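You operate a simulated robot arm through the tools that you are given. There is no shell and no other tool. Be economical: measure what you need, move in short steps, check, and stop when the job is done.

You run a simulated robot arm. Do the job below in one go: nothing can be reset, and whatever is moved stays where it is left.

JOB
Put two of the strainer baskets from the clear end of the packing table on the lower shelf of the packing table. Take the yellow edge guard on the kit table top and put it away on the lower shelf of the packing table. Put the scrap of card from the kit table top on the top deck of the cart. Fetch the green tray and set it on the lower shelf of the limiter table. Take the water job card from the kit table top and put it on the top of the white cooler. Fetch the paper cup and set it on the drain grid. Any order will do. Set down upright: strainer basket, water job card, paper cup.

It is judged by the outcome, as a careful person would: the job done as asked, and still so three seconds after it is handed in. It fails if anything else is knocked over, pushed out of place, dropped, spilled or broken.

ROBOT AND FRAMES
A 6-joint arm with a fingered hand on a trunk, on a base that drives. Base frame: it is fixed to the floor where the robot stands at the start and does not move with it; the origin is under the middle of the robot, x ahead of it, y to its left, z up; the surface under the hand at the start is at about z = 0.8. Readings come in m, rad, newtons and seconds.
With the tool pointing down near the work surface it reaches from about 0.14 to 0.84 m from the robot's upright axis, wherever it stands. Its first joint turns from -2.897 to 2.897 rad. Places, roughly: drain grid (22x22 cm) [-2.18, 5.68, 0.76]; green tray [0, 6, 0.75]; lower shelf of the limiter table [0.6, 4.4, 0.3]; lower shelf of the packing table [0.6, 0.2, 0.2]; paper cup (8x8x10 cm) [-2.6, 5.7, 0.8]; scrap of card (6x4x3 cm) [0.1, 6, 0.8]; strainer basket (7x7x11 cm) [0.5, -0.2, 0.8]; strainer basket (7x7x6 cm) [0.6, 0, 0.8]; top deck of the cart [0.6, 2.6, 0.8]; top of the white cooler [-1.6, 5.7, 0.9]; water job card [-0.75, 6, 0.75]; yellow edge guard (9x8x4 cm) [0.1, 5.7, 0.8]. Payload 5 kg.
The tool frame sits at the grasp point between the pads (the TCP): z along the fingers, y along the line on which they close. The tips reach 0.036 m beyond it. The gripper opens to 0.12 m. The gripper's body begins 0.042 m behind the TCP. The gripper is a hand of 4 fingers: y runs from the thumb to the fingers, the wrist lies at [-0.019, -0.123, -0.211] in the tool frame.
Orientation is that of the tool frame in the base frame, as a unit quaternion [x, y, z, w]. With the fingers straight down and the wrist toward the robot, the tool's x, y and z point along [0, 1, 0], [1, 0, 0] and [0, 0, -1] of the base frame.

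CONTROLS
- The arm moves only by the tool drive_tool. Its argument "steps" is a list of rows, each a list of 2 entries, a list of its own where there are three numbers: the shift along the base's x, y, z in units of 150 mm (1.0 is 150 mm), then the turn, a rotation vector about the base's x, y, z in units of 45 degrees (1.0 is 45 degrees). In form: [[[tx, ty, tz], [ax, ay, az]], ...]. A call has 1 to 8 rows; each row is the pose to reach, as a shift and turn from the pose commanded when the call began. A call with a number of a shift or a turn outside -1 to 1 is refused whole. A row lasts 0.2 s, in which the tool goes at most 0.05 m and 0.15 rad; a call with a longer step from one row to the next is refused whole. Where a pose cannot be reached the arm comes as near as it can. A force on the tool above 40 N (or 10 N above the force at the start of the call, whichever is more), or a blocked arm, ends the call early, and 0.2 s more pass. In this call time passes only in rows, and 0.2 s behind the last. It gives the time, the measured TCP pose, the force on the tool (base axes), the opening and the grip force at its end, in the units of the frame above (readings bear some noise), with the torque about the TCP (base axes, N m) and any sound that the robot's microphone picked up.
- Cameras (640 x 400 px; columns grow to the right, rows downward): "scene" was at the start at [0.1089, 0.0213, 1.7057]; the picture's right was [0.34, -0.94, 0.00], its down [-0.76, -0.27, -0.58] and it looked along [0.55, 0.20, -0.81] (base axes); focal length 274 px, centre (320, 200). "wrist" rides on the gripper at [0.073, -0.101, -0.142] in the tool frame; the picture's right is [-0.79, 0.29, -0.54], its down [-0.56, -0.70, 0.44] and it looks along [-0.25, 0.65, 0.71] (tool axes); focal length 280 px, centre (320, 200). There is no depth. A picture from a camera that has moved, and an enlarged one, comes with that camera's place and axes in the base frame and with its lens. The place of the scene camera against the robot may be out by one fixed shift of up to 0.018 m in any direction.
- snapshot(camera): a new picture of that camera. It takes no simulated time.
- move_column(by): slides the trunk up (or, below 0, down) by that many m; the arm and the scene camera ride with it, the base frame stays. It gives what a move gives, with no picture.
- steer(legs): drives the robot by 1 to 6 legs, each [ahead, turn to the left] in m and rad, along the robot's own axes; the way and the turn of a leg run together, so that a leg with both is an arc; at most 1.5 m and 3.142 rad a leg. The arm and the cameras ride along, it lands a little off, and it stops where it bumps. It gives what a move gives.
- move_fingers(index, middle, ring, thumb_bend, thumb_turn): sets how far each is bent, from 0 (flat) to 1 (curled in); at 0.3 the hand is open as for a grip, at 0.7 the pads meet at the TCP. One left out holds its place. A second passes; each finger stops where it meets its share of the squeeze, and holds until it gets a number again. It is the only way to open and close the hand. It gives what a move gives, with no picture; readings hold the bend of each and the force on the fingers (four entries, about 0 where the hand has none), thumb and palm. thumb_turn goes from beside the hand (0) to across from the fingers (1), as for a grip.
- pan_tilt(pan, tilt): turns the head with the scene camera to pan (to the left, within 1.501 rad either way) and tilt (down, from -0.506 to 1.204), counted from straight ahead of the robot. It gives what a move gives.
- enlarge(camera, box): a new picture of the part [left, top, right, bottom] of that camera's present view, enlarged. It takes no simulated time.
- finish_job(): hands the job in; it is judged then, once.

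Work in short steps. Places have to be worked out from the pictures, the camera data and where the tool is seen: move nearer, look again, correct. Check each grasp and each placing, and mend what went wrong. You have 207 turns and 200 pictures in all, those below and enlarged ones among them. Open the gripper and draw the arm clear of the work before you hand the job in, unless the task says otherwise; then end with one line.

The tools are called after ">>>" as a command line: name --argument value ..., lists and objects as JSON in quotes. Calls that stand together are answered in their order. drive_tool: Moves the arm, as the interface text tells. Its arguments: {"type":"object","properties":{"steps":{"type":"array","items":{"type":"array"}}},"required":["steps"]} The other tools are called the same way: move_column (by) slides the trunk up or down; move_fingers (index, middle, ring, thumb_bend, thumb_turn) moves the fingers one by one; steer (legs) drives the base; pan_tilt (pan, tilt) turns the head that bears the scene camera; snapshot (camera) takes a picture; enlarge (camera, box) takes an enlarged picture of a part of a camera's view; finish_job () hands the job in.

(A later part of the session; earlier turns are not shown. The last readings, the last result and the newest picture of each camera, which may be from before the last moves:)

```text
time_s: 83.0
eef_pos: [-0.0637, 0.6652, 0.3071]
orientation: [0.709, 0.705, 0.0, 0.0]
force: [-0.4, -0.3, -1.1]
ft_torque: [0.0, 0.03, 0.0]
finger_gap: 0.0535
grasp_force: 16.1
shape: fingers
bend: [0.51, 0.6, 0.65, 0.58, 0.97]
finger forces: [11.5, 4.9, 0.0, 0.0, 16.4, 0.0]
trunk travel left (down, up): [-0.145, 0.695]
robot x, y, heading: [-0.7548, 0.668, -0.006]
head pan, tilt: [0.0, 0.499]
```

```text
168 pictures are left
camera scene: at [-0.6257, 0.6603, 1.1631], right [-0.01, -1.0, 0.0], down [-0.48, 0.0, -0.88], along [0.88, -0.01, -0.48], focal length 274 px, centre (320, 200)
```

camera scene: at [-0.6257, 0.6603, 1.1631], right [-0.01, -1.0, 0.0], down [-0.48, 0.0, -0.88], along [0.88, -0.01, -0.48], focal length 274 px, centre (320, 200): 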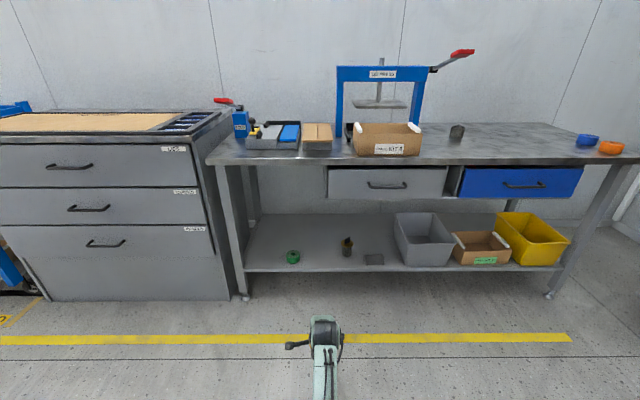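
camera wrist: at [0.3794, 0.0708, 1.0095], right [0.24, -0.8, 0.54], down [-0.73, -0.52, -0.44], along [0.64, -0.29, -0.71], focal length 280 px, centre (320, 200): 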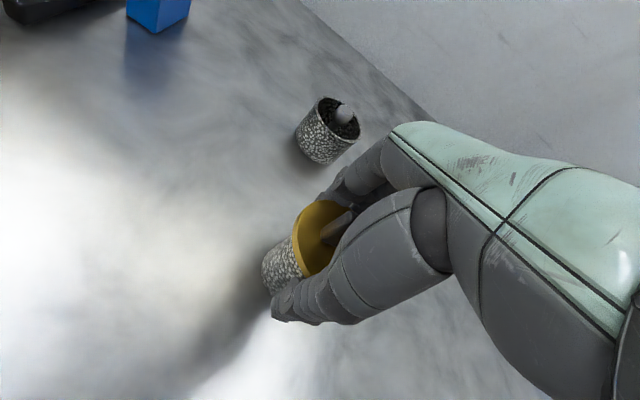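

The pose is lower relative to the trunk than before; I raise the tool by 0.1 and lower the trunk by 0.1 to keep the forearm flat, then drive in along the lane.

>>> drive_tool --steps '[[[0, 0, 0.3], [0, 0, 0]], [[0, 0, 0.6], [0, 0, 0]], [[0, 0, 0.667], [0, 0, 0]]]'

>>> move_column --by -0.1

>>> steer --legs '[[0.45, 0]]'

>>> snapshot --camera "wrist"

>>> snapshot --camera "scene"

```text
time_s: 83.8
eef_pos: [-0.064, 0.6656, 0.4055]
orientation: [0.71, 0.704, 0.001, -0.001]
force: [0.0, 0.6, -1.7]
ft_torque: [-0.01, -0.02, 0.01]
finger_gap: 0.0537
grasp_force: 15.8
shape: fingers
bend: [0.51, 0.6, 0.65, 0.58, 0.97]
finger forces: [11.3, 4.9, 0.0, 0.0, 16.5, 0.1]
trunk travel left (down, up): [-0.145, 0.695]
robot x, y, heading: [-0.7583, 0.6629, -0.012]
head pan, tilt: [0.0, 0.499]
```

```text
time_s: 85.1
eef_pos: [-0.0639, 0.6651, 0.3053]
orientation: [0.709, 0.705, 0.0, 0.0]
force: [0.3, -1.3, -1.1]
ft_torque: [-0.02, -0.03, -0.03]
finger_gap: 0.0539
grasp_force: 15.9
shape: fingers
bend: [0.51, 0.6, 0.65, 0.58, 0.97]
finger forces: [11.3, 4.9, 0.0, 0.1, 16.4, 0.0]
trunk travel left (down, up): [-0.045, 0.795]
robot x, y, heading: [-0.7572, 0.6638, -0.003]
head pan, tilt: [0.0, 0.499]
```

```text
time_s: 88.0
eef_pos: [0.3852, 0.6627, 0.3048]
orientation: [0.71, 0.704, 0.0, 0.0]
force: [-0.1, 0.6, -0.7]
ft_torque: [0.0, 0.0, 0.0]
finger_gap: 0.0535
grasp_force: 15.9
shape: fingers
bend: [0.51, 0.6, 0.65, 0.58, 0.97]
finger forces: [11.3, 4.9, 0.0, 0.1, 16.3, 0.0]
trunk travel left (down, up): [-0.045, 0.795]
robot x, y, heading: [-0.3077, 0.6615, -0.005]
head pan, tilt: [0.0, 0.499]
```

```text
167 pictures are left
camera wrist: at [0.2828, 0.7346, 0.4464], right [0.28, -0.79, 0.54], down [-0.7, -0.55, -0.44], along [0.65, -0.26, -0.71], focal length 280 px, centre (320, 200)
```

wrist: 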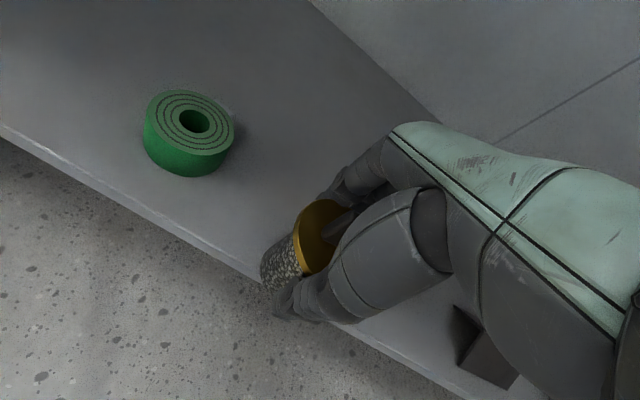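

```text
166 pictures are left
camera scene: at [-0.1782, 0.6572, 1.063], right [-0.01, -1.0, 0.0], down [-0.48, 0.0, -0.88], along [0.88, -0.01, -0.48], focal length 274 px, centre (320, 200)
```

scene: 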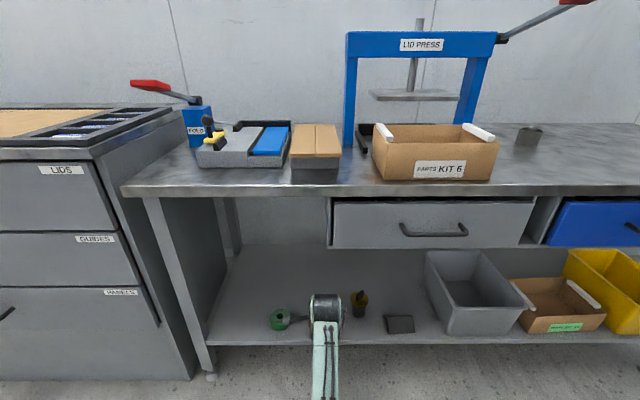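

Roll at [0.446,0.792], lane clear. I drive on so the hand is behind the first basket.

>>> steer --legs '[[0.29, 0]]'

>>> snapshot --camera "wrist"

```text
time_s: 90.2
eef_pos: [0.677, 0.6658, 0.305]
orientation: [0.707, 0.707, 0.0, 0.0]
force: [0.2, 0.6, -0.5]
ft_torque: [0.01, 0.02, 0.01]
finger_gap: 0.0535
grasp_force: 16.6
shape: fingers
bend: [0.51, 0.6, 0.65, 0.58, 0.97]
finger forces: [11.4, 4.8, 0.0, 0.0, 16.3, 0.0]
trunk travel left (down, up): [-0.045, 0.795]
robot x, y, heading: [-0.0158, 0.6606, -0.002]
head pan, tilt: [0.0, 0.499]
```

```text
165 pictures are left
camera wrist: at [0.5752, 0.7376, 0.4463], right [0.29, -0.79, 0.54], down [-0.7, -0.56, -0.44], along [0.65, -0.25, -0.71], focal length 280 px, centre (320, 200)
```

wrist: 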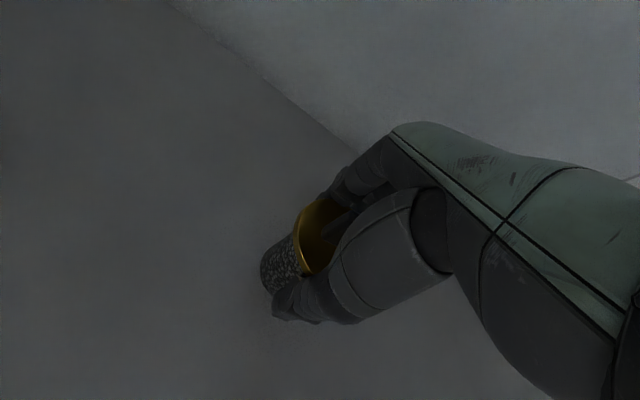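

Clear. I slide right about 0.125 m, behind the first basket.

>>> drive_tool --steps '[[[0, -0.2, 0], [0, 0, 0]], [[0, -0.42, 0], [0, 0, 0]], [[0, -0.64, 0], [0, 0, 0]], [[0, -0.85, 0], [0, 0, 0]]]'

>>> drive_tool --steps '[[[0, 0, -0.1], [0, 0, 0]], [[0, 0, -0.18], [0, 0, 0]], [[0, 0, -0.205], [0, 0, 0]]]'

>>> snapshot --camera "wrist"

```text
time_s: 91.2
eef_pos: [0.6776, 0.5366, 0.3044]
orientation: [0.707, 0.707, -0.001, 0.0]
force: [0.7, 0.7, -1.7]
ft_torque: [0.03, 0.03, 0.01]
finger_gap: 0.0536
grasp_force: 16.3
shape: fingers
bend: [0.51, 0.6, 0.65, 0.58, 0.97]
finger forces: [11.3, 4.8, 0.0, 0.0, 16.2, 0.0]
trunk travel left (down, up): [-0.045, 0.795]
robot x, y, heading: [-0.0163, 0.6587, -0.003]
head pan, tilt: [0.0, 0.499]
```

```text
time_s: 92.0
eef_pos: [0.6771, 0.5376, 0.2725]
orientation: [0.707, 0.707, 0.0, -0.001]
force: [-0.2, -0.7, 10.1]
ft_torque: [-0.12, -0.21, -0.02]
finger_gap: 0.0453
grasp_force: 12.2
shape: fingers
bend: [0.54, 0.61, 0.65, 0.6, 0.96]
finger forces: [6.3, 6.7, 0.0, 0.1, 11.7, 0.0]
trunk travel left (down, up): [-0.045, 0.795]
robot x, y, heading: [-0.0191, 0.6581, 0.003]
head pan, tilt: [0.0, 0.499]
```

```text
164 pictures are left
camera wrist: at [0.575, 0.609, 0.4152], right [0.29, -0.79, 0.54], down [-0.7, -0.56, -0.44], along [0.65, -0.25, -0.72], focal length 280 px, centre (320, 200)
```

wrist: 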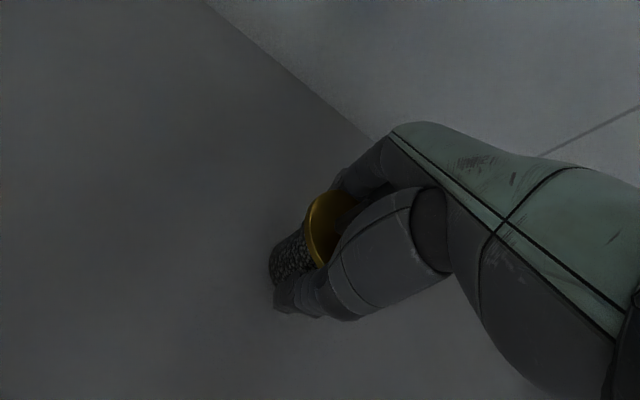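

Contact: it stands on the shelf. I open the hand, then slide left again.

>>> move_fingers --index 0.45 --middle 0.45 --ring 0.45 --thumb_bend 0.45

>>> move_fingers --index 0.3 --middle 0.3 --ring 0.3 --thumb_bend 0.3

>>> snapshot --camera "wrist"

>>> drive_tool --steps '[[[0, 0.2, 0.02], [0, 0, 0]], [[0, 0.42, 0.02], [0, 0, 0]], [[0, 0.64, 0.02], [0, 0, 0]], [[0, 0.84, 0.02], [0, 0, 0]]]'

>>> snapshot --camera "wrist"

```text
time_s: 93.0
eef_pos: [0.6766, 0.5377, 0.2739]
orientation: [0.707, 0.707, -0.001, -0.001]
force: [0.4, 0.1, 0.9]
ft_torque: [0.0, 0.0, 0.02]
finger_gap: 0.0791
grasp_force: 0.1
shape: fingers
bend: [0.45, 0.45, 0.45, 0.45, 0.97]
finger forces: [0.1, 0.0, 0.0, 0.0, 0.1, 0.0]
trunk travel left (down, up): [-0.045, 0.795]
robot x, y, heading: [-0.0171, 0.6595, -0.001]
head pan, tilt: [0.0, 0.499]
```

```text
time_s: 94.0
eef_pos: [0.6774, 0.5378, 0.2737]
orientation: [0.707, 0.707, 0.0, 0.0]
force: [-0.5, 0.0, -0.2]
ft_torque: [0.07, 0.03, -0.02]
finger_gap: 0.1231
grasp_force: 0.0
shape: fingers
bend: [0.3, 0.3, 0.3, 0.3, 0.97]
finger forces: [0.0, 0.0, 0.0, 0.0, 0.0, 0.1]
trunk travel left (down, up): [-0.045, 0.795]
robot x, y, heading: [-0.0182, 0.6623, -0.007]
head pan, tilt: [0.0, 0.499]
```

```text
163 pictures are left
camera wrist: at [0.5755, 0.6091, 0.4158], right [0.29, -0.79, 0.54], down [-0.7, -0.56, -0.44], along [0.65, -0.25, -0.71], focal length 280 px, centre (320, 200)
```

wrist: 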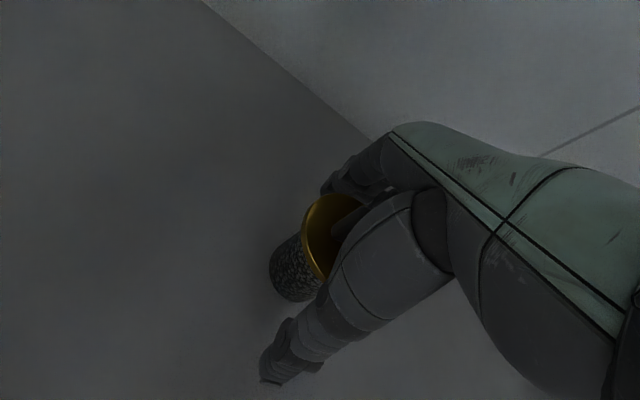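

```text
time_s: 95.0
eef_pos: [0.6759, 0.6631, 0.2771]
orientation: [0.708, 0.706, 0.001, 0.0]
force: [-0.8, -0.3, -0.4]
ft_torque: [-0.03, -0.04, 0.01]
finger_gap: 0.1234
grasp_force: 0.1
shape: fingers
bend: [0.3, 0.3, 0.3, 0.3, 0.98]
finger forces: [0.0, 0.0, 0.0, 0.0, 0.0, 0.0]
trunk travel left (down, up): [-0.045, 0.795]
robot x, y, heading: [-0.0172, 0.6582, -0.001]
head pan, tilt: [0.0, 0.499]
```

```text
162 pictures are left
camera wrist: at [0.5748, 0.736, 0.4191], right [0.29, -0.79, 0.54], down [-0.7, -0.56, -0.44], along [0.65, -0.25, -0.71], focal length 280 px, centre (320, 200)
```

wrist: 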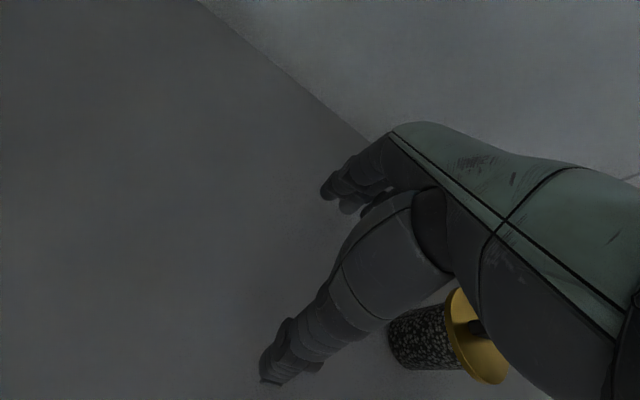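

Basket upright and clear. I back straight out along the lane and check.

>>> steer --legs '[[-0.75, 0]]'

>>> snapshot --camera "scene"

>>> pan_tilt --pan 1.5 --tilt 0.3

>>> move_column --by 0.4

>>> move_column --by 0.38

>>> snapshot --camera "scene"

```text
time_s: 99.4
eef_pos: [-0.0688, 0.661, 0.2772]
orientation: [0.711, 0.703, 0.0, 0.0]
force: [-1.0, -0.4, -1.4]
ft_torque: [-0.03, 0.02, 0.02]
finger_gap: 0.1232
grasp_force: 0.1
shape: fingers
bend: [0.3, 0.3, 0.3, 0.3, 0.98]
finger forces: [0.0, 0.0, 0.1, 0.0, 0.0, 0.0]
trunk travel left (down, up): [-0.045, 0.795]
robot x, y, heading: [-0.7615, 0.6612, -0.016]
head pan, tilt: [0.0, 0.499]
```

```text
161 pictures are left
camera scene: at [-0.6295, 0.6597, 1.0631], right [-0.01, -1.0, 0.0], down [-0.48, 0.01, -0.88], along [0.88, -0.01, -0.48], focal length 274 px, centre (320, 200)
```

scene: 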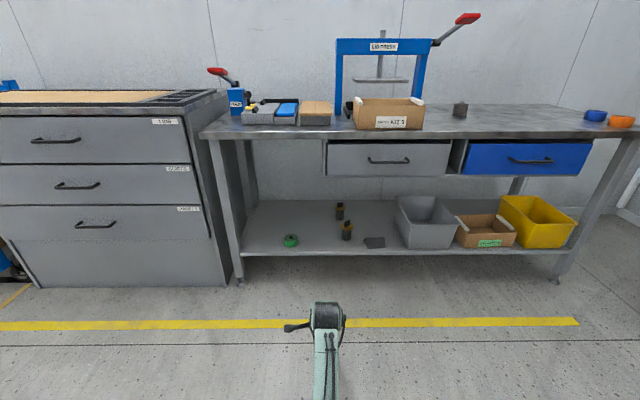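

```text
time_s: 101.0
eef_pos: [-0.0674, 0.662, 0.2767]
orientation: [0.711, 0.703, 0.0, 0.0]
force: [0.1, -0.8, -0.4]
ft_torque: [0.05, -0.03, -0.02]
finger_gap: 0.1229
grasp_force: 0.2
shape: fingers
bend: [0.3, 0.3, 0.3, 0.3, 0.98]
finger forces: [0.0, 0.0, 0.1, 0.1, 0.1, 0.1]
trunk travel left (down, up): [-0.045, 0.795]
robot x, y, heading: [-0.7584, 0.6619, -0.011]
head pan, tilt: [1.499, 0.3]
```

```text
time_s: 104.8
eef_pos: [-0.0681, 0.6612, 0.6764]
orientation: [0.711, 0.704, 0.0, -0.001]
force: [-0.7, 0.1, 0.0]
ft_torque: [0.01, 0.0, -0.04]
finger_gap: 0.1229
grasp_force: 0.1
shape: fingers
bend: [0.3, 0.3, 0.3, 0.3, 0.98]
finger forces: [0.0, 0.0, 0.0, 0.1, 0.1, 0.0]
trunk travel left (down, up): [-0.445, 0.395]
robot x, y, heading: [-0.7617, 0.6661, -0.005]
head pan, tilt: [1.499, 0.3]
```

```text
time_s: 108.5
eef_pos: [-0.0678, 0.66, 1.0572]
orientation: [0.711, 0.703, 0.0, 0.0]
force: [-0.2, -0.4, 0.6]
ft_torque: [0.0, -0.01, 0.02]
finger_gap: 0.1231
grasp_force: 0.0
shape: fingers
bend: [0.3, 0.3, 0.3, 0.3, 0.98]
finger forces: [0.0, 0.0, 0.0, 0.0, 0.0, 0.1]
trunk travel left (down, up): [-0.825, 0.015]
robot x, y, heading: [-0.7629, 0.6658, -0.007]
head pan, tilt: [1.499, 0.3]
```

```text
160 pictures are left
camera scene: at [-0.7128, 0.7538, 1.8614], right [1.0, -0.08, 0.0], down [-0.02, -0.29, -0.96], along [0.08, 0.95, -0.3], focal length 274 px, centre (320, 200)
```

scene: 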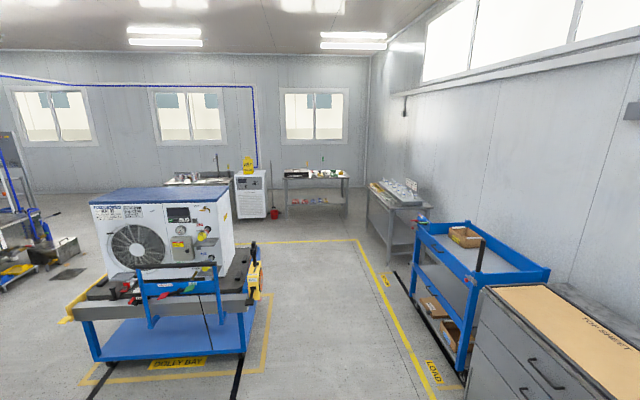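

Both baskets stand on the shelf. Next the kit table at the far end; the aisle between dolly bay (x<-0.97) and cart (x>0.2) is clear. I drive up it.

>>> steer --legs '[[0, 1.36], [1.5, 0], [0, 0.21], [1.5, 0]]'

>>> pan_tilt --pan 0 --tilt 0.4

>>> snapshot --camera "scene"

```text
time_s: 129.3
eef_pos: [-0.3033, 4.3106, 1.0562]
orientation: [0.022, 1.0, 0.0, 0.0]
force: [-0.7, -0.1, -1.0]
ft_torque: [-0.01, 0.03, 0.02]
finger_gap: 0.1229
grasp_force: 0.1
shape: fingers
bend: [0.3, 0.3, 0.3, 0.3, 0.98]
finger forces: [0.0, 0.0, 0.0, 0.1, 0.1, 0.0]
trunk travel left (down, up): [-0.825, 0.015]
robot x, y, heading: [-0.3347, 3.6164, 1.527]
head pan, tilt: [1.499, 0.3]
```

```text
time_s: 130.9
eef_pos: [-0.3038, 4.3106, 1.0561]
orientation: [0.022, 1.0, 0.001, 0.0]
force: [0.2, -1.2, -0.2]
ft_torque: [-0.02, -0.01, -0.02]
finger_gap: 0.1233
grasp_force: 0.0
shape: fingers
bend: [0.3, 0.3, 0.3, 0.3, 0.98]
finger forces: [0.1, 0.0, 0.0, 0.0, 0.0, 0.1]
trunk travel left (down, up): [-0.825, 0.015]
robot x, y, heading: [-0.3269, 3.6148, 1.528]
head pan, tilt: [0.0, 0.4]
```

```text
159 pictures are left
camera scene: at [-0.3152, 3.7369, 1.8522], right [1.0, -0.04, 0.0], down [-0.02, -0.39, -0.92], along [0.04, 0.92, -0.39], focal length 274 px, centre (320, 200)
```

scene: 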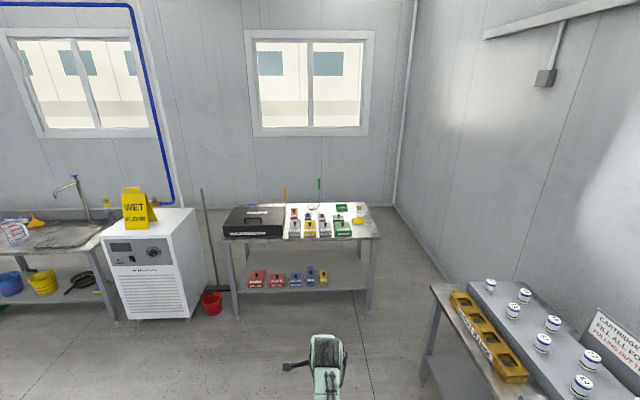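

>>> enlarge --camera "scene" --box '[205, 165, 397, 325]'

>>> enlarge --camera "scene" --box '[400, 260, 640, 400]'

>>> enlarge --camera "scene" --box '[0, 160, 240, 340]'

```text
2.50 times, centred on (301, 245) of scene
camera zoom: at [-0.3152, 3.7369, 1.8522], right [1.0, -0.04, 0.0], down [-0.02, -0.39, -0.92], along [0.04, 0.92, -0.39], focal length 686 px, centre (368, 88)
```

zoom: 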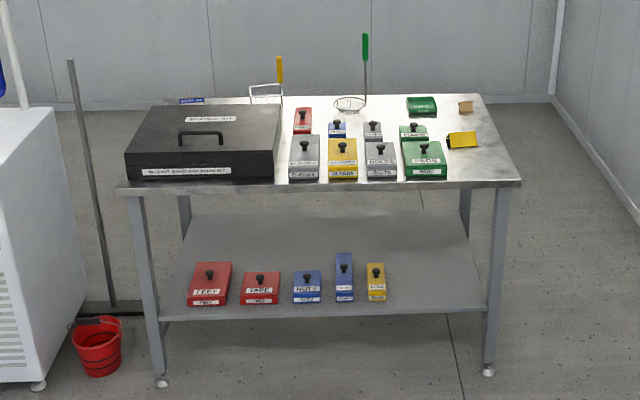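

```text
2.67 times, centred on (520, 330) of scene
camera zoom: at [-0.3152, 3.7369, 1.8522], right [1.0, -0.04, 0.0], down [-0.02, -0.39, -0.92], along [0.04, 0.92, -0.39], focal length 732 px, centre (-213, -147)
```

zoom: 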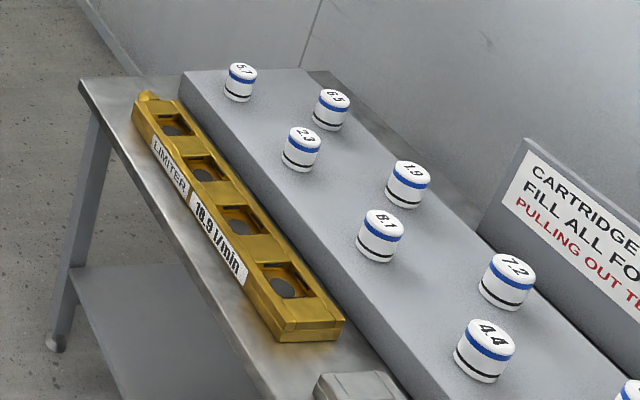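

```text
2.22 times, centred on (120, 250) of scene
camera zoom: at [-0.3152, 3.7369, 1.8522], right [1.0, -0.04, 0.0], down [-0.02, -0.39, -0.92], along [0.04, 0.92, -0.39], focal length 610 px, centre (764, 89)
```

zoom: 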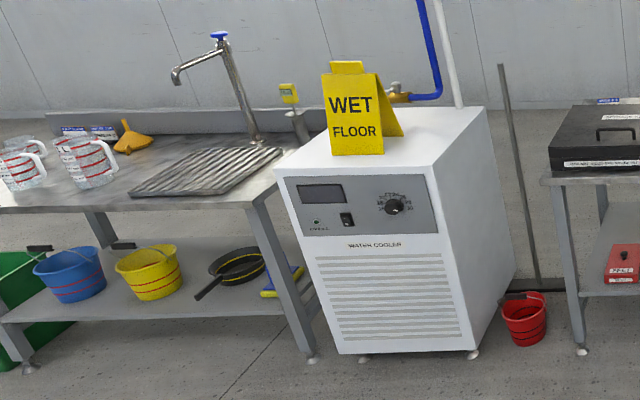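

The kit table: black case, labelled trays, a ladle and skimmer with tall handles, yellow guard, card scrap; the job card is behind the case. I get closer for a precise look.

>>> steer --legs '[[0, 0.04], [0.9, 0]]'

>>> pan_tilt --pan 0 --tilt 0.6

>>> snapshot --camera "scene"

>>> enlarge --camera "scene" --box '[300, 100, 460, 220]'

>>> enlarge --camera "scene" --box '[140, 100, 300, 220]'

```text
time_s: 136.6
eef_pos: [-0.3452, 5.2275, 1.0573]
orientation: [-0.006, 1.0, 0.0, 0.0]
force: [-0.6, 0.5, 0.1]
ft_torque: [-0.02, 0.0, 0.0]
finger_gap: 0.123
grasp_force: 0.1
shape: fingers
bend: [0.3, 0.3, 0.3, 0.3, 0.98]
finger forces: [0.0, 0.1, 0.0, 0.0, 0.0, 0.0]
trunk travel left (down, up): [-0.825, 0.015]
robot x, y, heading: [-0.3352, 4.5329, 1.582]
head pan, tilt: [0.0, 0.4]
```

```text
time_s: 137.3
eef_pos: [-0.3447, 5.2287, 1.0571]
orientation: [-0.005, 1.0, -0.001, 0.0]
force: [1.9, -0.8, -0.1]
ft_torque: [-0.03, 0.03, 0.0]
finger_gap: 0.123
grasp_force: 0.0
shape: fingers
bend: [0.3, 0.3, 0.3, 0.3, 0.98]
finger forces: [0.1, 0.0, 0.1, 0.0, 0.0, 0.0]
trunk travel left (down, up): [-0.825, 0.015]
robot x, y, heading: [-0.3339, 4.5359, 1.581]
head pan, tilt: [0.0, 0.6]
```

```text
155 pictures are left
camera scene: at [-0.3243, 4.6497, 1.834], right [1.0, 0.01, 0.0], down [0.01, -0.56, -0.83], along [-0.01, 0.83, -0.56], focal length 274 px, centre (320, 200)
```

scene: 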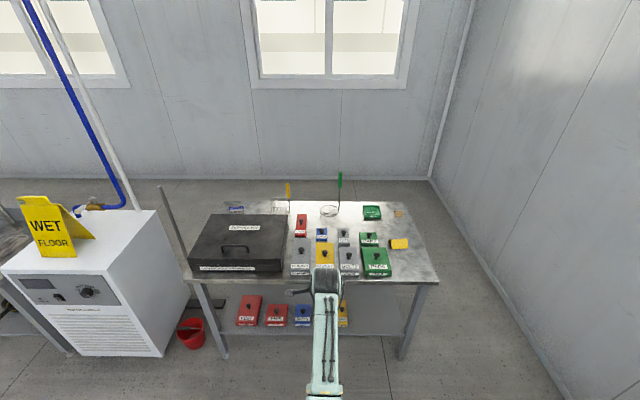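

```text
3.33 times, centred on (380, 160) of scene
camera zoom: at [-0.3243, 4.6497, 1.834], right [1.0, 0.01, 0.0], down [0.01, -0.56, -0.83], along [-0.01, 0.83, -0.56], focal length 915 px, centre (120, 333)
```

zoom: 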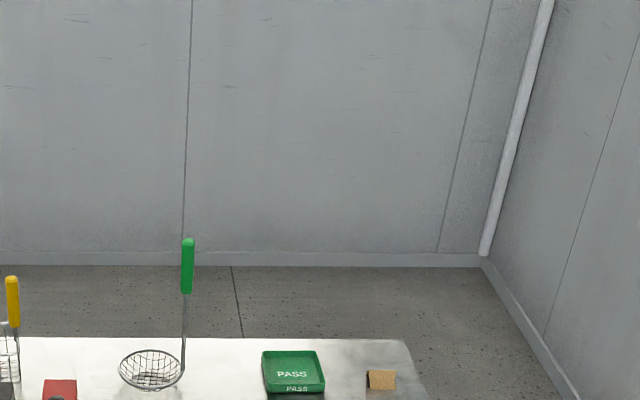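

```text
3.33 times, centred on (220, 160) of scene
camera zoom: at [-0.3243, 4.6497, 1.834], right [1.0, 0.01, 0.0], down [0.01, -0.56, -0.83], along [-0.01, 0.83, -0.56], focal length 915 px, centre (653, 333)
```

zoom: 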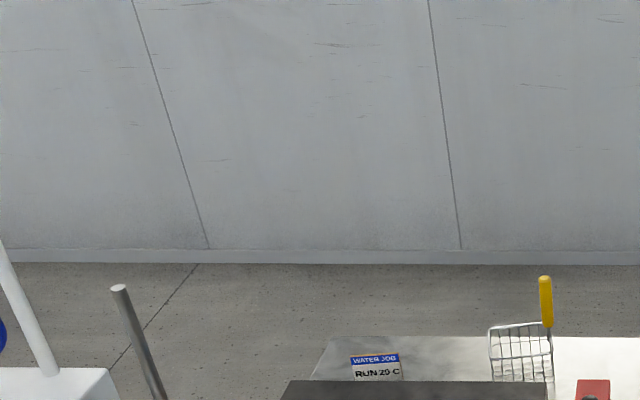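

The green "PASS" tray is at about [0,6.07], scrap [0.155,6.04], guard [0.1,5.77], standing card [-0.87,6.07] behind the case. I move the base to stand in front of the right half of the table.

>>> steer --legs '[[0, -0.59], [0.68, 0], [0, 0.58]]'

>>> snapshot --camera "wrist"

>>> snapshot --camera "scene"

```text
time_s: 145.2
eef_pos: [0.0415, 5.7943, 1.0558]
orientation: [0.001, 1.0, 0.0, 0.0]
force: [0.0, -0.2, 0.1]
ft_torque: [0.01, -0.01, 0.01]
finger_gap: 0.123
grasp_force: 0.0
shape: fingers
bend: [0.3, 0.3, 0.3, 0.3, 0.98]
finger forces: [0.0, 0.0, 0.0, 0.1, 0.1, 0.0]
trunk travel left (down, up): [-0.825, 0.015]
robot x, y, heading: [0.0459, 5.1012, 1.566]
head pan, tilt: [0.0, 0.6]
```

```text
152 pictures are left
camera wrist: at [-0.0323, 5.6933, 1.199], right [0.79, 0.29, 0.54], down [0.56, -0.7, -0.44], along [0.25, 0.65, -0.71], focal length 280 px, centre (320, 200)
```

wrist: 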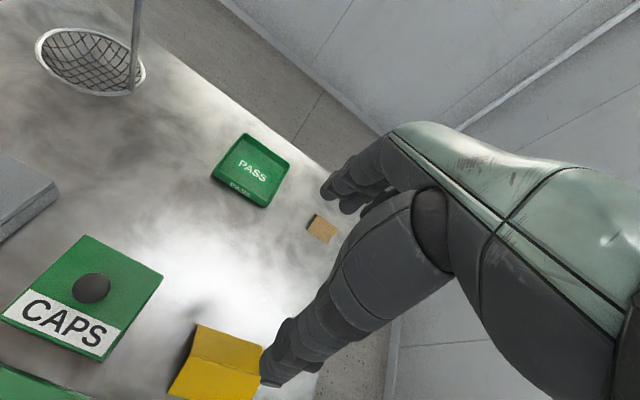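

```text
151 pictures are left
camera scene: at [0.055, 5.2171, 1.834], right [1.0, 0.0, 0.0], down [0.0, -0.57, -0.83], along [0.0, 0.83, -0.57], focal length 274 px, centre (320, 200)
```

scene: 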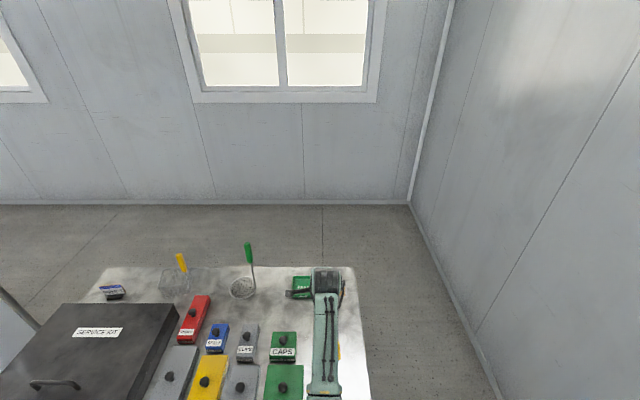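

Wrist view: tray x -0.09..0.03, y 5.99..6.13; scrap [0.145,6.02]; guard x 0.03..0.125, y 5.70..5.78. I check how close the table's front edge is to the base before moving up.

>>> pan_tilt --pan 0.5 --tilt 1.2

>>> snapshot --camera "scene"

>>> enlarge --camera "wrist" --box '[140, 300, 300, 400]'

>>> enlarge --camera "wrist" --box '[190, 110, 350, 260]'

```text
time_s: 146.2
eef_pos: [0.041, 5.7955, 1.058]
orientation: [0.001, 1.0, 0.001, 0.0]
force: [0.0, 0.1, -0.1]
ft_torque: [0.0, -0.01, 0.02]
finger_gap: 0.1233
grasp_force: 0.0
shape: fingers
bend: [0.3, 0.3, 0.3, 0.3, 0.98]
finger forces: [0.1, 0.0, 0.0, 0.0, 0.1, 0.0]
trunk travel left (down, up): [-0.825, 0.015]
robot x, y, heading: [0.0432, 5.1004, 1.567]
head pan, tilt: [0.499, 1.201]
```

```text
150 pictures are left
camera scene: at [0.0282, 5.1778, 1.7894], right [0.88, 0.48, 0.0], down [0.44, -0.82, -0.36], along [-0.17, 0.32, -0.93], focal length 274 px, centre (320, 200)
```

scene: 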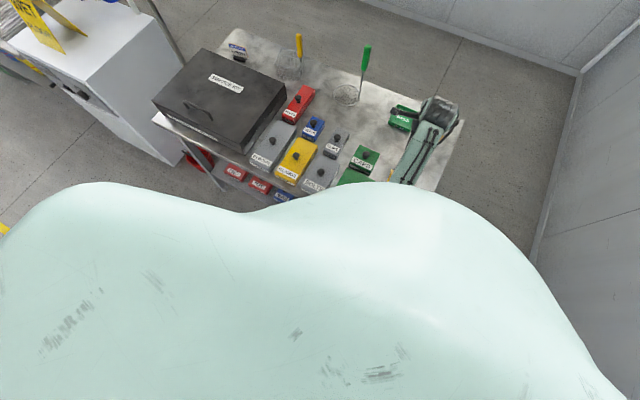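

```text
4.00 times, centred on (220, 350) of wrist
camera zoom: at [-0.0323, 5.6933, 1.199], right [0.79, 0.29, 0.54], down [0.56, -0.7, -0.44], along [0.25, 0.65, -0.71], focal length 1122 px, centre (720, -400)
```

zoom: 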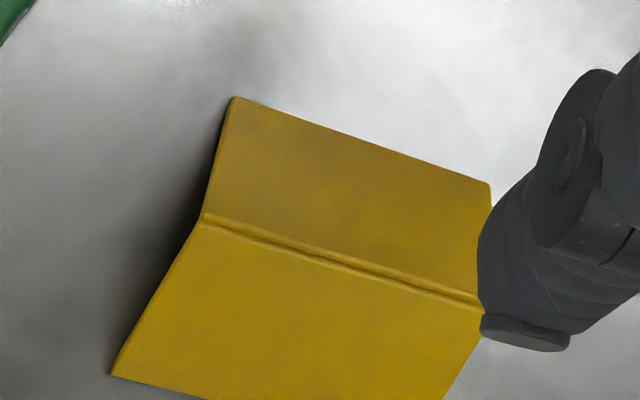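

```text
2.67 times, centred on (270, 185) of wrist
camera zoom: at [-0.0323, 5.6933, 1.199], right [0.79, 0.29, 0.54], down [0.56, -0.7, -0.44], along [0.25, 0.65, -0.71], focal length 748 px, centre (453, 240)
```

zoom: 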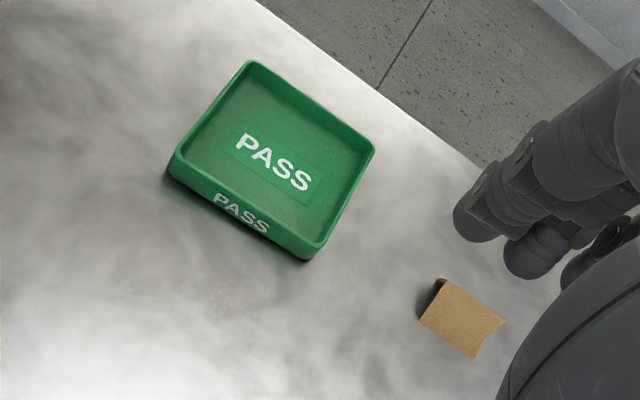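

The guard is an inverted-V (ridge along x), best gripped on its ends. The tray is to be pinched on its near wall. I move up 6 cm and bring the hand over the near wall with a slight forward pitch, fingers half closed.

>>> steer --legs '[[0.06, 0]]'

>>> move_fingers --index 0.5 --middle 0.5 --ring 0.5 --thumb_bend 0.5

>>> drive_tool --steps '[[[-0.12, 0.25, -0.1], [0.15, 0, 0]], [[-0.25, 0.5, -0.2], [0.3, 0, 0]], [[-0.4, 0.75, -0.35], [0.33, 0, 0]], [[-0.49, 0.9, -0.6], [0.33, 0, 0]], [[-0.49, 0.93, -0.85], [0.33, 0, 0]]]'

>>> snapshot --camera "wrist"

```text
time_s: 147.2
eef_pos: [0.0428, 5.8531, 1.059]
orientation: [0.001, 1.0, 0.001, 0.0]
force: [-0.7, 0.2, 0.5]
ft_torque: [0.04, 0.02, -0.02]
finger_gap: 0.1229
grasp_force: 0.1
shape: fingers
bend: [0.3, 0.3, 0.3, 0.3, 0.98]
finger forces: [0.0, 0.1, 0.1, 0.0, 0.0, 0.1]
trunk travel left (down, up): [-0.825, 0.015]
robot x, y, heading: [0.0443, 5.1617, 1.572]
head pan, tilt: [0.499, 1.201]
```

```text
time_s: 148.2
eef_pos: [0.0415, 5.8554, 1.0574]
orientation: [0.001, 1.0, 0.0, 0.001]
force: [-0.1, -0.5, 0.9]
ft_torque: [0.02, 0.02, -0.02]
finger_gap: 0.0649
grasp_force: 0.1
shape: fingers
bend: [0.5, 0.5, 0.5, 0.5, 0.98]
finger forces: [0.0, 0.1, 0.0, 0.0, 0.0, 0.0]
trunk travel left (down, up): [-0.825, 0.015]
robot x, y, heading: [0.0447, 5.1609, 1.566]
head pan, tilt: [0.499, 1.201]
```

```text
time_s: 149.4
eef_pos: [-0.0327, 5.9969, 0.9307]
orientation: [0.001, 0.992, 0.129, 0.0]
force: [0.3, -1.0, 0.0]
ft_torque: [0.01, 0.01, -0.05]
finger_gap: 0.0646
grasp_force: 0.0
shape: fingers
bend: [0.5, 0.5, 0.5, 0.5, 0.98]
finger forces: [0.0, 0.1, 0.0, 0.1, 0.1, 0.1]
trunk travel left (down, up): [-0.825, 0.015]
robot x, y, heading: [0.0419, 5.1625, 1.568]
head pan, tilt: [0.499, 1.201]
```

```text
147 pictures are left
camera wrist: at [-0.106, 5.8616, 1.0411], right [0.79, 0.14, 0.6], down [0.56, -0.56, -0.61], along [0.25, 0.81, -0.52], focal length 280 px, centre (320, 200)
```

wrist: 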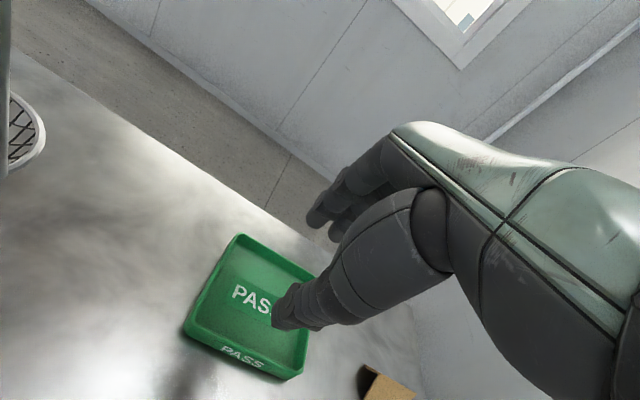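

Near wall is at y≈5.988, x centre -0.02. I descend toward it, stopping at z 0.83 to look.

>>> drive_tool --steps '[[[0.07, -0.04, -0.25], [0, 0, 0]], [[0.07, -0.04, -0.5], [0, 0, 0]], [[0.07, -0.04, -0.67], [0, 0, 0]]]'

>>> snapshot --camera "wrist"

>>> enlarge --camera "wrist" --box '[220, 200, 412, 320]'

```text
time_s: 150.2
eef_pos: [-0.0208, 5.9562, 0.8579]
orientation: [0.001, 0.992, 0.13, -0.001]
force: [0.6, 0.0, 0.0]
ft_torque: [-0.04, -0.02, -0.02]
finger_gap: 0.0644
grasp_force: 0.1
shape: fingers
bend: [0.5, 0.5, 0.5, 0.5, 0.98]
finger forces: [0.0, 0.0, 0.1, 0.0, 0.0, 0.0]
out of reach, approached as far as the arm can: row 2, 3
trunk travel left (down, up): [-0.825, 0.015]
robot x, y, heading: [0.0438, 5.1582, 1.569]
head pan, tilt: [0.499, 1.201]
```

```text
146 pictures are left
camera wrist: at [-0.0935, 5.8215, 0.9682], right [0.79, 0.14, 0.6], down [0.56, -0.56, -0.61], along [0.25, 0.81, -0.52], focal length 280 px, centre (320, 200)
```

wrist: 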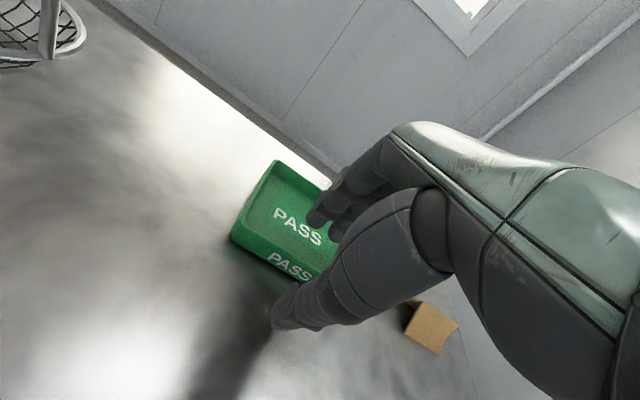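

```text
3.33 times, centred on (316, 260) of wrist
camera zoom: at [-0.0935, 5.8215, 0.9682], right [0.79, 0.14, 0.6], down [0.56, -0.56, -0.61], along [0.25, 0.81, -0.52], focal length 935 px, centre (333, 0)
```

zoom: 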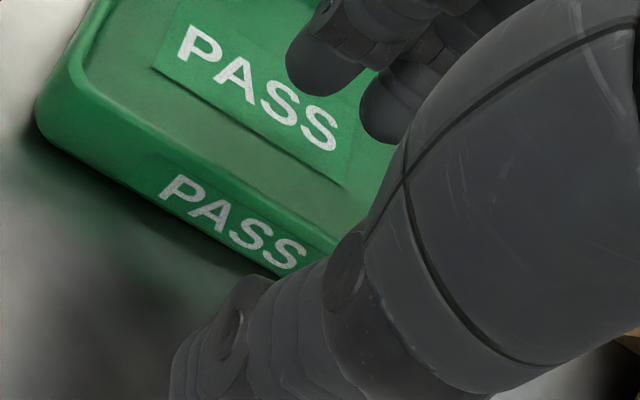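

The arm is at full stretch because the trunk is high. I raise the tool, lower the trunk by 0.2, and retry.

>>> drive_tool --steps '[[[0, 0, 0.3], [0, 0, 0]], [[0, 0, 0.6], [0, 0, 0]], [[0, 0, 0.85], [0, 0, 0]]]'

>>> move_column --by -0.12

>>> drive_tool --steps '[[[0, 0, 0.25], [0, 0, 0]], [[0, 0.1, 0.5], [0, 0, 0]]]'

>>> move_column --by -0.08

>>> snapshot --camera "wrist"

```text
time_s: 150.5
eef_pos: [0.0001, 5.9379, 0.8485]
orientation: [0.024, 0.993, 0.109, 0.035]
force: [0.9, -3.5, 9.8]
ft_torque: [-0.35, 0.11, 0.01]
finger_gap: 0.064
grasp_force: 5.6
shape: fingers
bend: [0.5, 0.5, 0.5, 0.5, 0.98]
finger forces: [0.0, 0.0, 0.1, 0.0, 11.1, 0.0]
trunk travel left (down, up): [-0.825, 0.015]
robot x, y, heading: [0.0465, 5.1649, 1.573]
head pan, tilt: [0.499, 1.201]
stopped in row 1: the force on the tool passed its limit at 78 N (the readings are from after the stop); the commanded pose is now the measured one
```

```text
time_s: 150.9
eef_pos: [-0.0009, 5.9496, 0.8499]
orientation: [0.022, 0.993, 0.116, 0.032]
force: [0.0, -1.3, 6.4]
ft_torque: [-0.36, 0.03, 0.02]
finger_gap: 0.0658
grasp_force: 3.6
shape: fingers
bend: [0.5, 0.5, 0.5, 0.49, 0.98]
finger forces: [0.0, 0.1, 0.1, 0.1, 6.7, 0.1]
trunk travel left (down, up): [-0.819, 0.021]
robot x, y, heading: [0.0443, 5.1588, 1.573]
head pan, tilt: [0.499, 1.201]
stopped: the force on the tool passed its limit at 48 N (the readings are from after the stop); the commanded pose is now the measured one
```

```text
time_s: 151.5
eef_pos: [-0.0013, 5.9641, 0.9218]
orientation: [0.023, 0.993, 0.115, 0.032]
force: [0.6, 0.5, 0.0]
ft_torque: [-0.02, 0.06, -0.01]
finger_gap: 0.0643
grasp_force: 0.0
shape: fingers
bend: [0.5, 0.5, 0.5, 0.5, 0.98]
finger forces: [0.0, 0.0, 0.0, 0.1, 0.0, 0.0]
trunk travel left (down, up): [-0.819, 0.021]
robot x, y, heading: [0.0443, 5.1597, 1.572]
head pan, tilt: [0.499, 1.201]
```

```text
time_s: 152.7
eef_pos: [-0.0024, 5.9649, 0.8494]
orientation: [0.023, 0.992, 0.121, 0.032]
force: [-0.2, -3.8, 32.0]
ft_torque: [-1.45, 0.29, -0.01]
finger_gap: 0.0651
grasp_force: 15.4
shape: fingers
bend: [0.5, 0.5, 0.5, 0.5, 0.98]
finger forces: [0.1, 0.0, 0.1, 0.0, 31.9, 0.0]
trunk travel left (down, up): [-0.739, 0.101]
robot x, y, heading: [0.0487, 5.1655, 1.571]
head pan, tilt: [0.499, 1.201]
```

```text
144 pictures are left
camera wrist: at [-0.0889, 5.8358, 0.9589], right [0.76, 0.11, 0.64], down [0.56, -0.6, -0.57], along [0.32, 0.79, -0.52], focal length 280 px, centre (320, 200)
```

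wrist: 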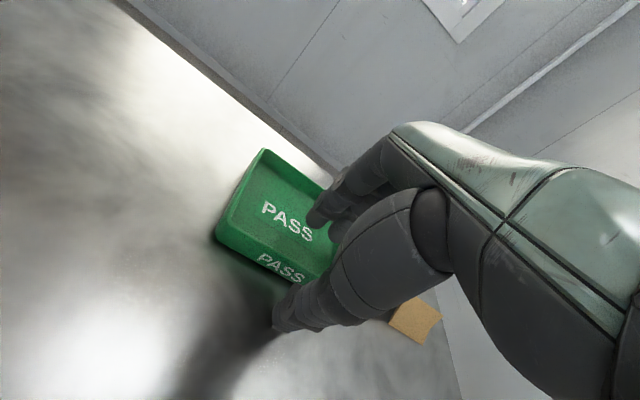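

The thumb presses the table: the kit table top is really at z≈0.80, so my positions shift: tray x -0.08..0.02, y 5.95..6.065; scrap [0.124,5.98]; guard x 0.02..0.11, y 5.70..5.77. I lift and set the hand back to vertical.

>>> drive_tool --steps '[[[0, 0, 0.2], [0, 0, 0]], [[0, 0, 0.5], [-0.15, 0.04, 0.03]], [[-0.1, -0.05, 0.7], [-0.308, 0.082, 0.059]], [[-0.18, -0.09, 0.7], [-0.308, 0.082, 0.059]]]'

>>> snapshot --camera "wrist"

```text
time_s: 153.7
eef_pos: [-0.0295, 5.9495, 0.9471]
orientation: [-0.001, 1.0, -0.005, 0.0]
force: [-1.1, -0.3, -0.1]
ft_torque: [0.02, -0.02, -0.03]
finger_gap: 0.064
grasp_force: 0.0
shape: fingers
bend: [0.5, 0.5, 0.5, 0.5, 0.98]
finger forces: [0.1, 0.0, 0.1, 0.1, 0.0, 0.1]
trunk travel left (down, up): [-0.739, 0.101]
robot x, y, heading: [0.0438, 5.1654, 1.564]
head pan, tilt: [0.499, 1.201]
```

```text
143 pictures are left
camera wrist: at [-0.1033, 5.8496, 1.0916], right [0.79, 0.3, 0.54], down [0.56, -0.71, -0.43], along [0.25, 0.64, -0.72], focal length 280 px, centre (320, 200)
```

wrist: 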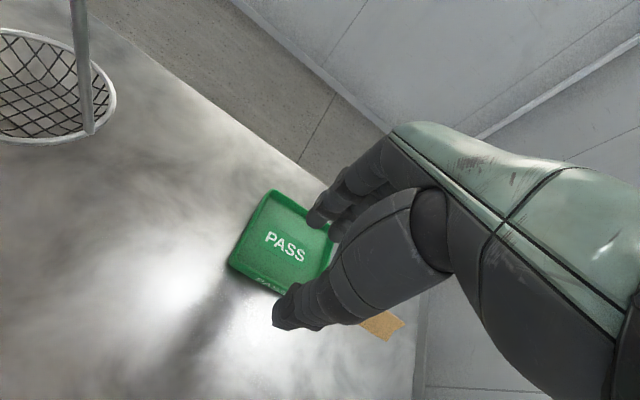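

Near rim y≈5.96. I descend so the tips end just above table level, thumb outside and fingers inside the wall.

>>> drive_tool --steps '[[[0, 0.07, -0.2], [0, 0, 0.0]], [[0, 0.07, -0.45], [0, 0, 0]], [[0, 0.07, -0.62], [0, 0, 0]], [[0, 0.07, -0.67], [0, 0, 0]]]'

>>> snapshot --camera "wrist"

>>> enlarge --camera "wrist" --box '[220, 180, 412, 340]'

```text
time_s: 154.7
eef_pos: [-0.0282, 5.9618, 0.8469]
orientation: [-0.001, 1.0, -0.004, 0.001]
force: [-0.1, -0.8, -1.3]
ft_torque: [0.0, 0.02, -0.01]
finger_gap: 0.064
grasp_force: 0.0
shape: fingers
bend: [0.5, 0.5, 0.5, 0.5, 0.98]
finger forces: [0.1, 0.0, 0.1, 0.0, 0.0, 0.0]
trunk travel left (down, up): [-0.739, 0.101]
robot x, y, heading: [0.0451, 5.1597, 1.57]
head pan, tilt: [0.499, 1.201]
```

```text
142 pictures are left
camera wrist: at [-0.1023, 5.8607, 0.9901], right [0.79, 0.29, 0.54], down [0.56, -0.7, -0.43], along [0.25, 0.65, -0.72], focal length 280 px, centre (320, 200)
```

wrist: 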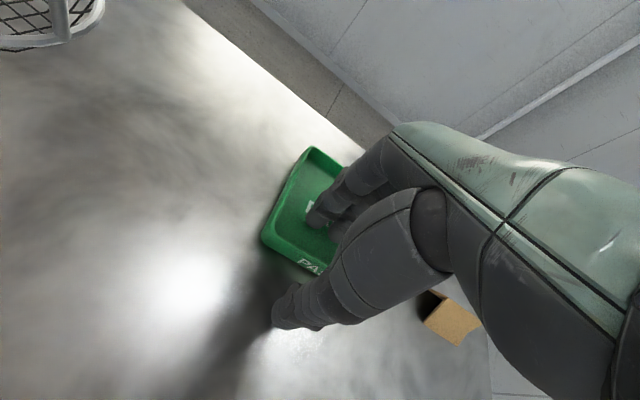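

```text
2.50 times, centred on (316, 260) of wrist
camera zoom: at [-0.1023, 5.8607, 0.9901], right [0.79, 0.29, 0.54], down [0.56, -0.7, -0.43], along [0.25, 0.65, -0.72], focal length 701 px, centre (330, 50)
```

zoom: 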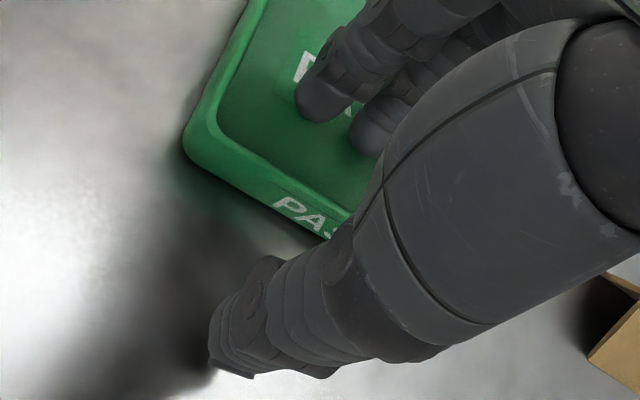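

Fingers are inside and the thumb outside the wall. I close.

>>> move_fingers --index 0.72 --middle 0.72 --ring 0.72 --thumb_bend 0.72

>>> snapshot --camera "wrist"

```text
time_s: 155.7
eef_pos: [-0.029, 5.9609, 0.8478]
orientation: [-0.001, 1.0, -0.005, -0.001]
force: [0.5, 0.0, -0.6]
ft_torque: [0.02, 0.02, 0.05]
finger_gap: 0.0035
grasp_force: 3.8
shape: fingers
bend: [0.72, 0.72, 0.72, 0.71, 0.97]
finger forces: [2.7, 1.0, 0.1, 0.0, 3.8, 0.0]
trunk travel left (down, up): [-0.739, 0.101]
robot x, y, heading: [0.0436, 5.1579, 1.569]
head pan, tilt: [0.499, 1.201]
```

```text
140 pictures are left
camera wrist: at [-0.1022, 5.8605, 0.9901], right [0.79, 0.3, 0.54], down [0.56, -0.71, -0.43], along [0.25, 0.64, -0.72], focal length 280 px, centre (320, 200)
```

wrist: 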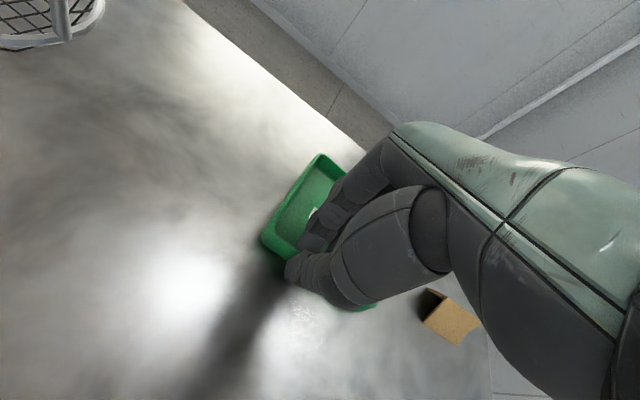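

Wall is in the pinch with 3.8 N; I squeeze more.

>>> move_fingers --index 0.85 --middle 0.85 --ring 0.85 --thumb_bend 0.8

>>> drive_tool --steps '[[[0, 0, 0.1], [0, 0, 0]], [[0, 0, 0.25], [0, 0, 0]]]'

>>> snapshot --camera "wrist"

```text
time_s: 156.7
eef_pos: [-0.029, 5.9611, 0.8475]
orientation: [0.0, 1.0, -0.006, 0.0]
force: [0.5, 0.0, -0.4]
ft_torque: [0.03, -0.06, 0.0]
finger_gap: 0.0017
grasp_force: 11.1
shape: fingers
bend: [0.73, 0.85, 0.85, 0.73, 0.96]
finger forces: [11.7, 0.0, 0.1, 0.1, 11.6, 0.0]
trunk travel left (down, up): [-0.739, 0.101]
robot x, y, heading: [0.0457, 5.1636, 1.566]
head pan, tilt: [0.499, 1.201]
```

```text
time_s: 157.3
eef_pos: [-0.0286, 5.9623, 0.8833]
orientation: [-0.001, 1.0, -0.006, 0.001]
force: [-0.2, -0.3, -2.1]
ft_torque: [-0.06, 0.01, -0.02]
finger_gap: 0.0018
grasp_force: 11.5
shape: fingers
bend: [0.73, 0.85, 0.85, 0.74, 0.97]
finger forces: [11.6, 0.1, 0.0, 0.0, 11.2, 0.0]
trunk travel left (down, up): [-0.739, 0.101]
robot x, y, heading: [0.0444, 5.1628, 1.565]
head pan, tilt: [0.499, 1.201]
```

```text
139 pictures are left
camera wrist: at [-0.102, 5.8607, 1.027], right [0.79, 0.3, 0.54], down [0.56, -0.71, -0.43], along [0.25, 0.64, -0.72], focal length 280 px, centre (320, 200)
```

wrist: 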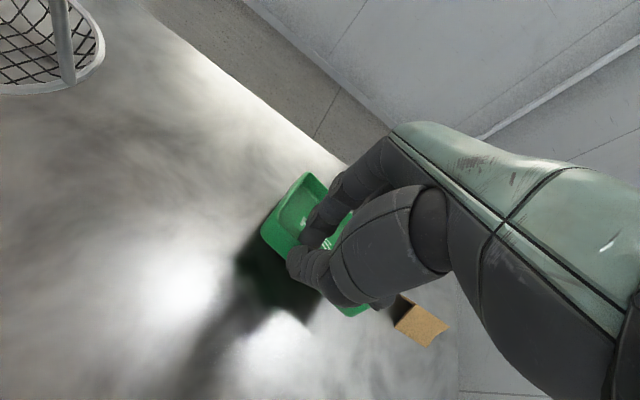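

The tray lifts. I look closely at how it sits in the fingers.

>>> enlarge --camera "wrist" --box '[230, 150, 422, 330]'

>>> snapshot --camera "scene"

```text
2.22 times, centred on (326, 240) of wrist
camera zoom: at [-0.102, 5.8607, 1.027], right [0.79, 0.3, 0.54], down [0.56, -0.71, -0.43], along [0.25, 0.64, -0.72], focal length 623 px, centre (307, 111)
```

zoom: 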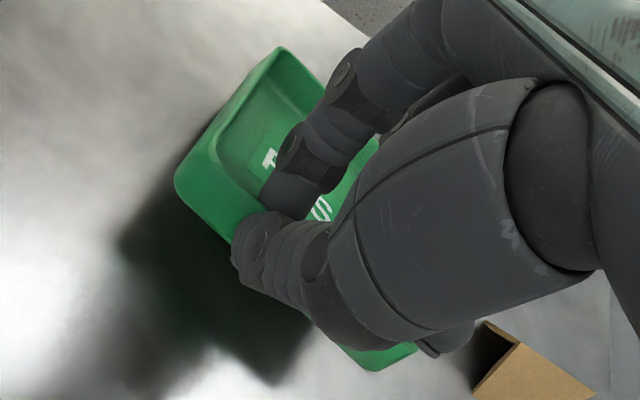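

```text
137 pictures are left
camera scene: at [0.0281, 5.2382, 1.7035], right [0.88, 0.48, 0.0], down [0.44, -0.82, -0.36], along [-0.17, 0.32, -0.93], focal length 274 px, centre (320, 200)
```

scene: 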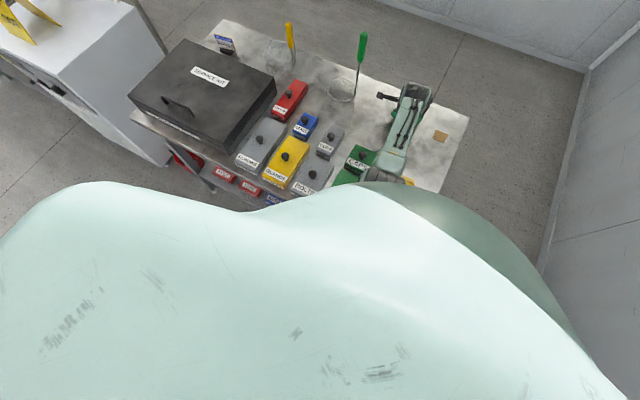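

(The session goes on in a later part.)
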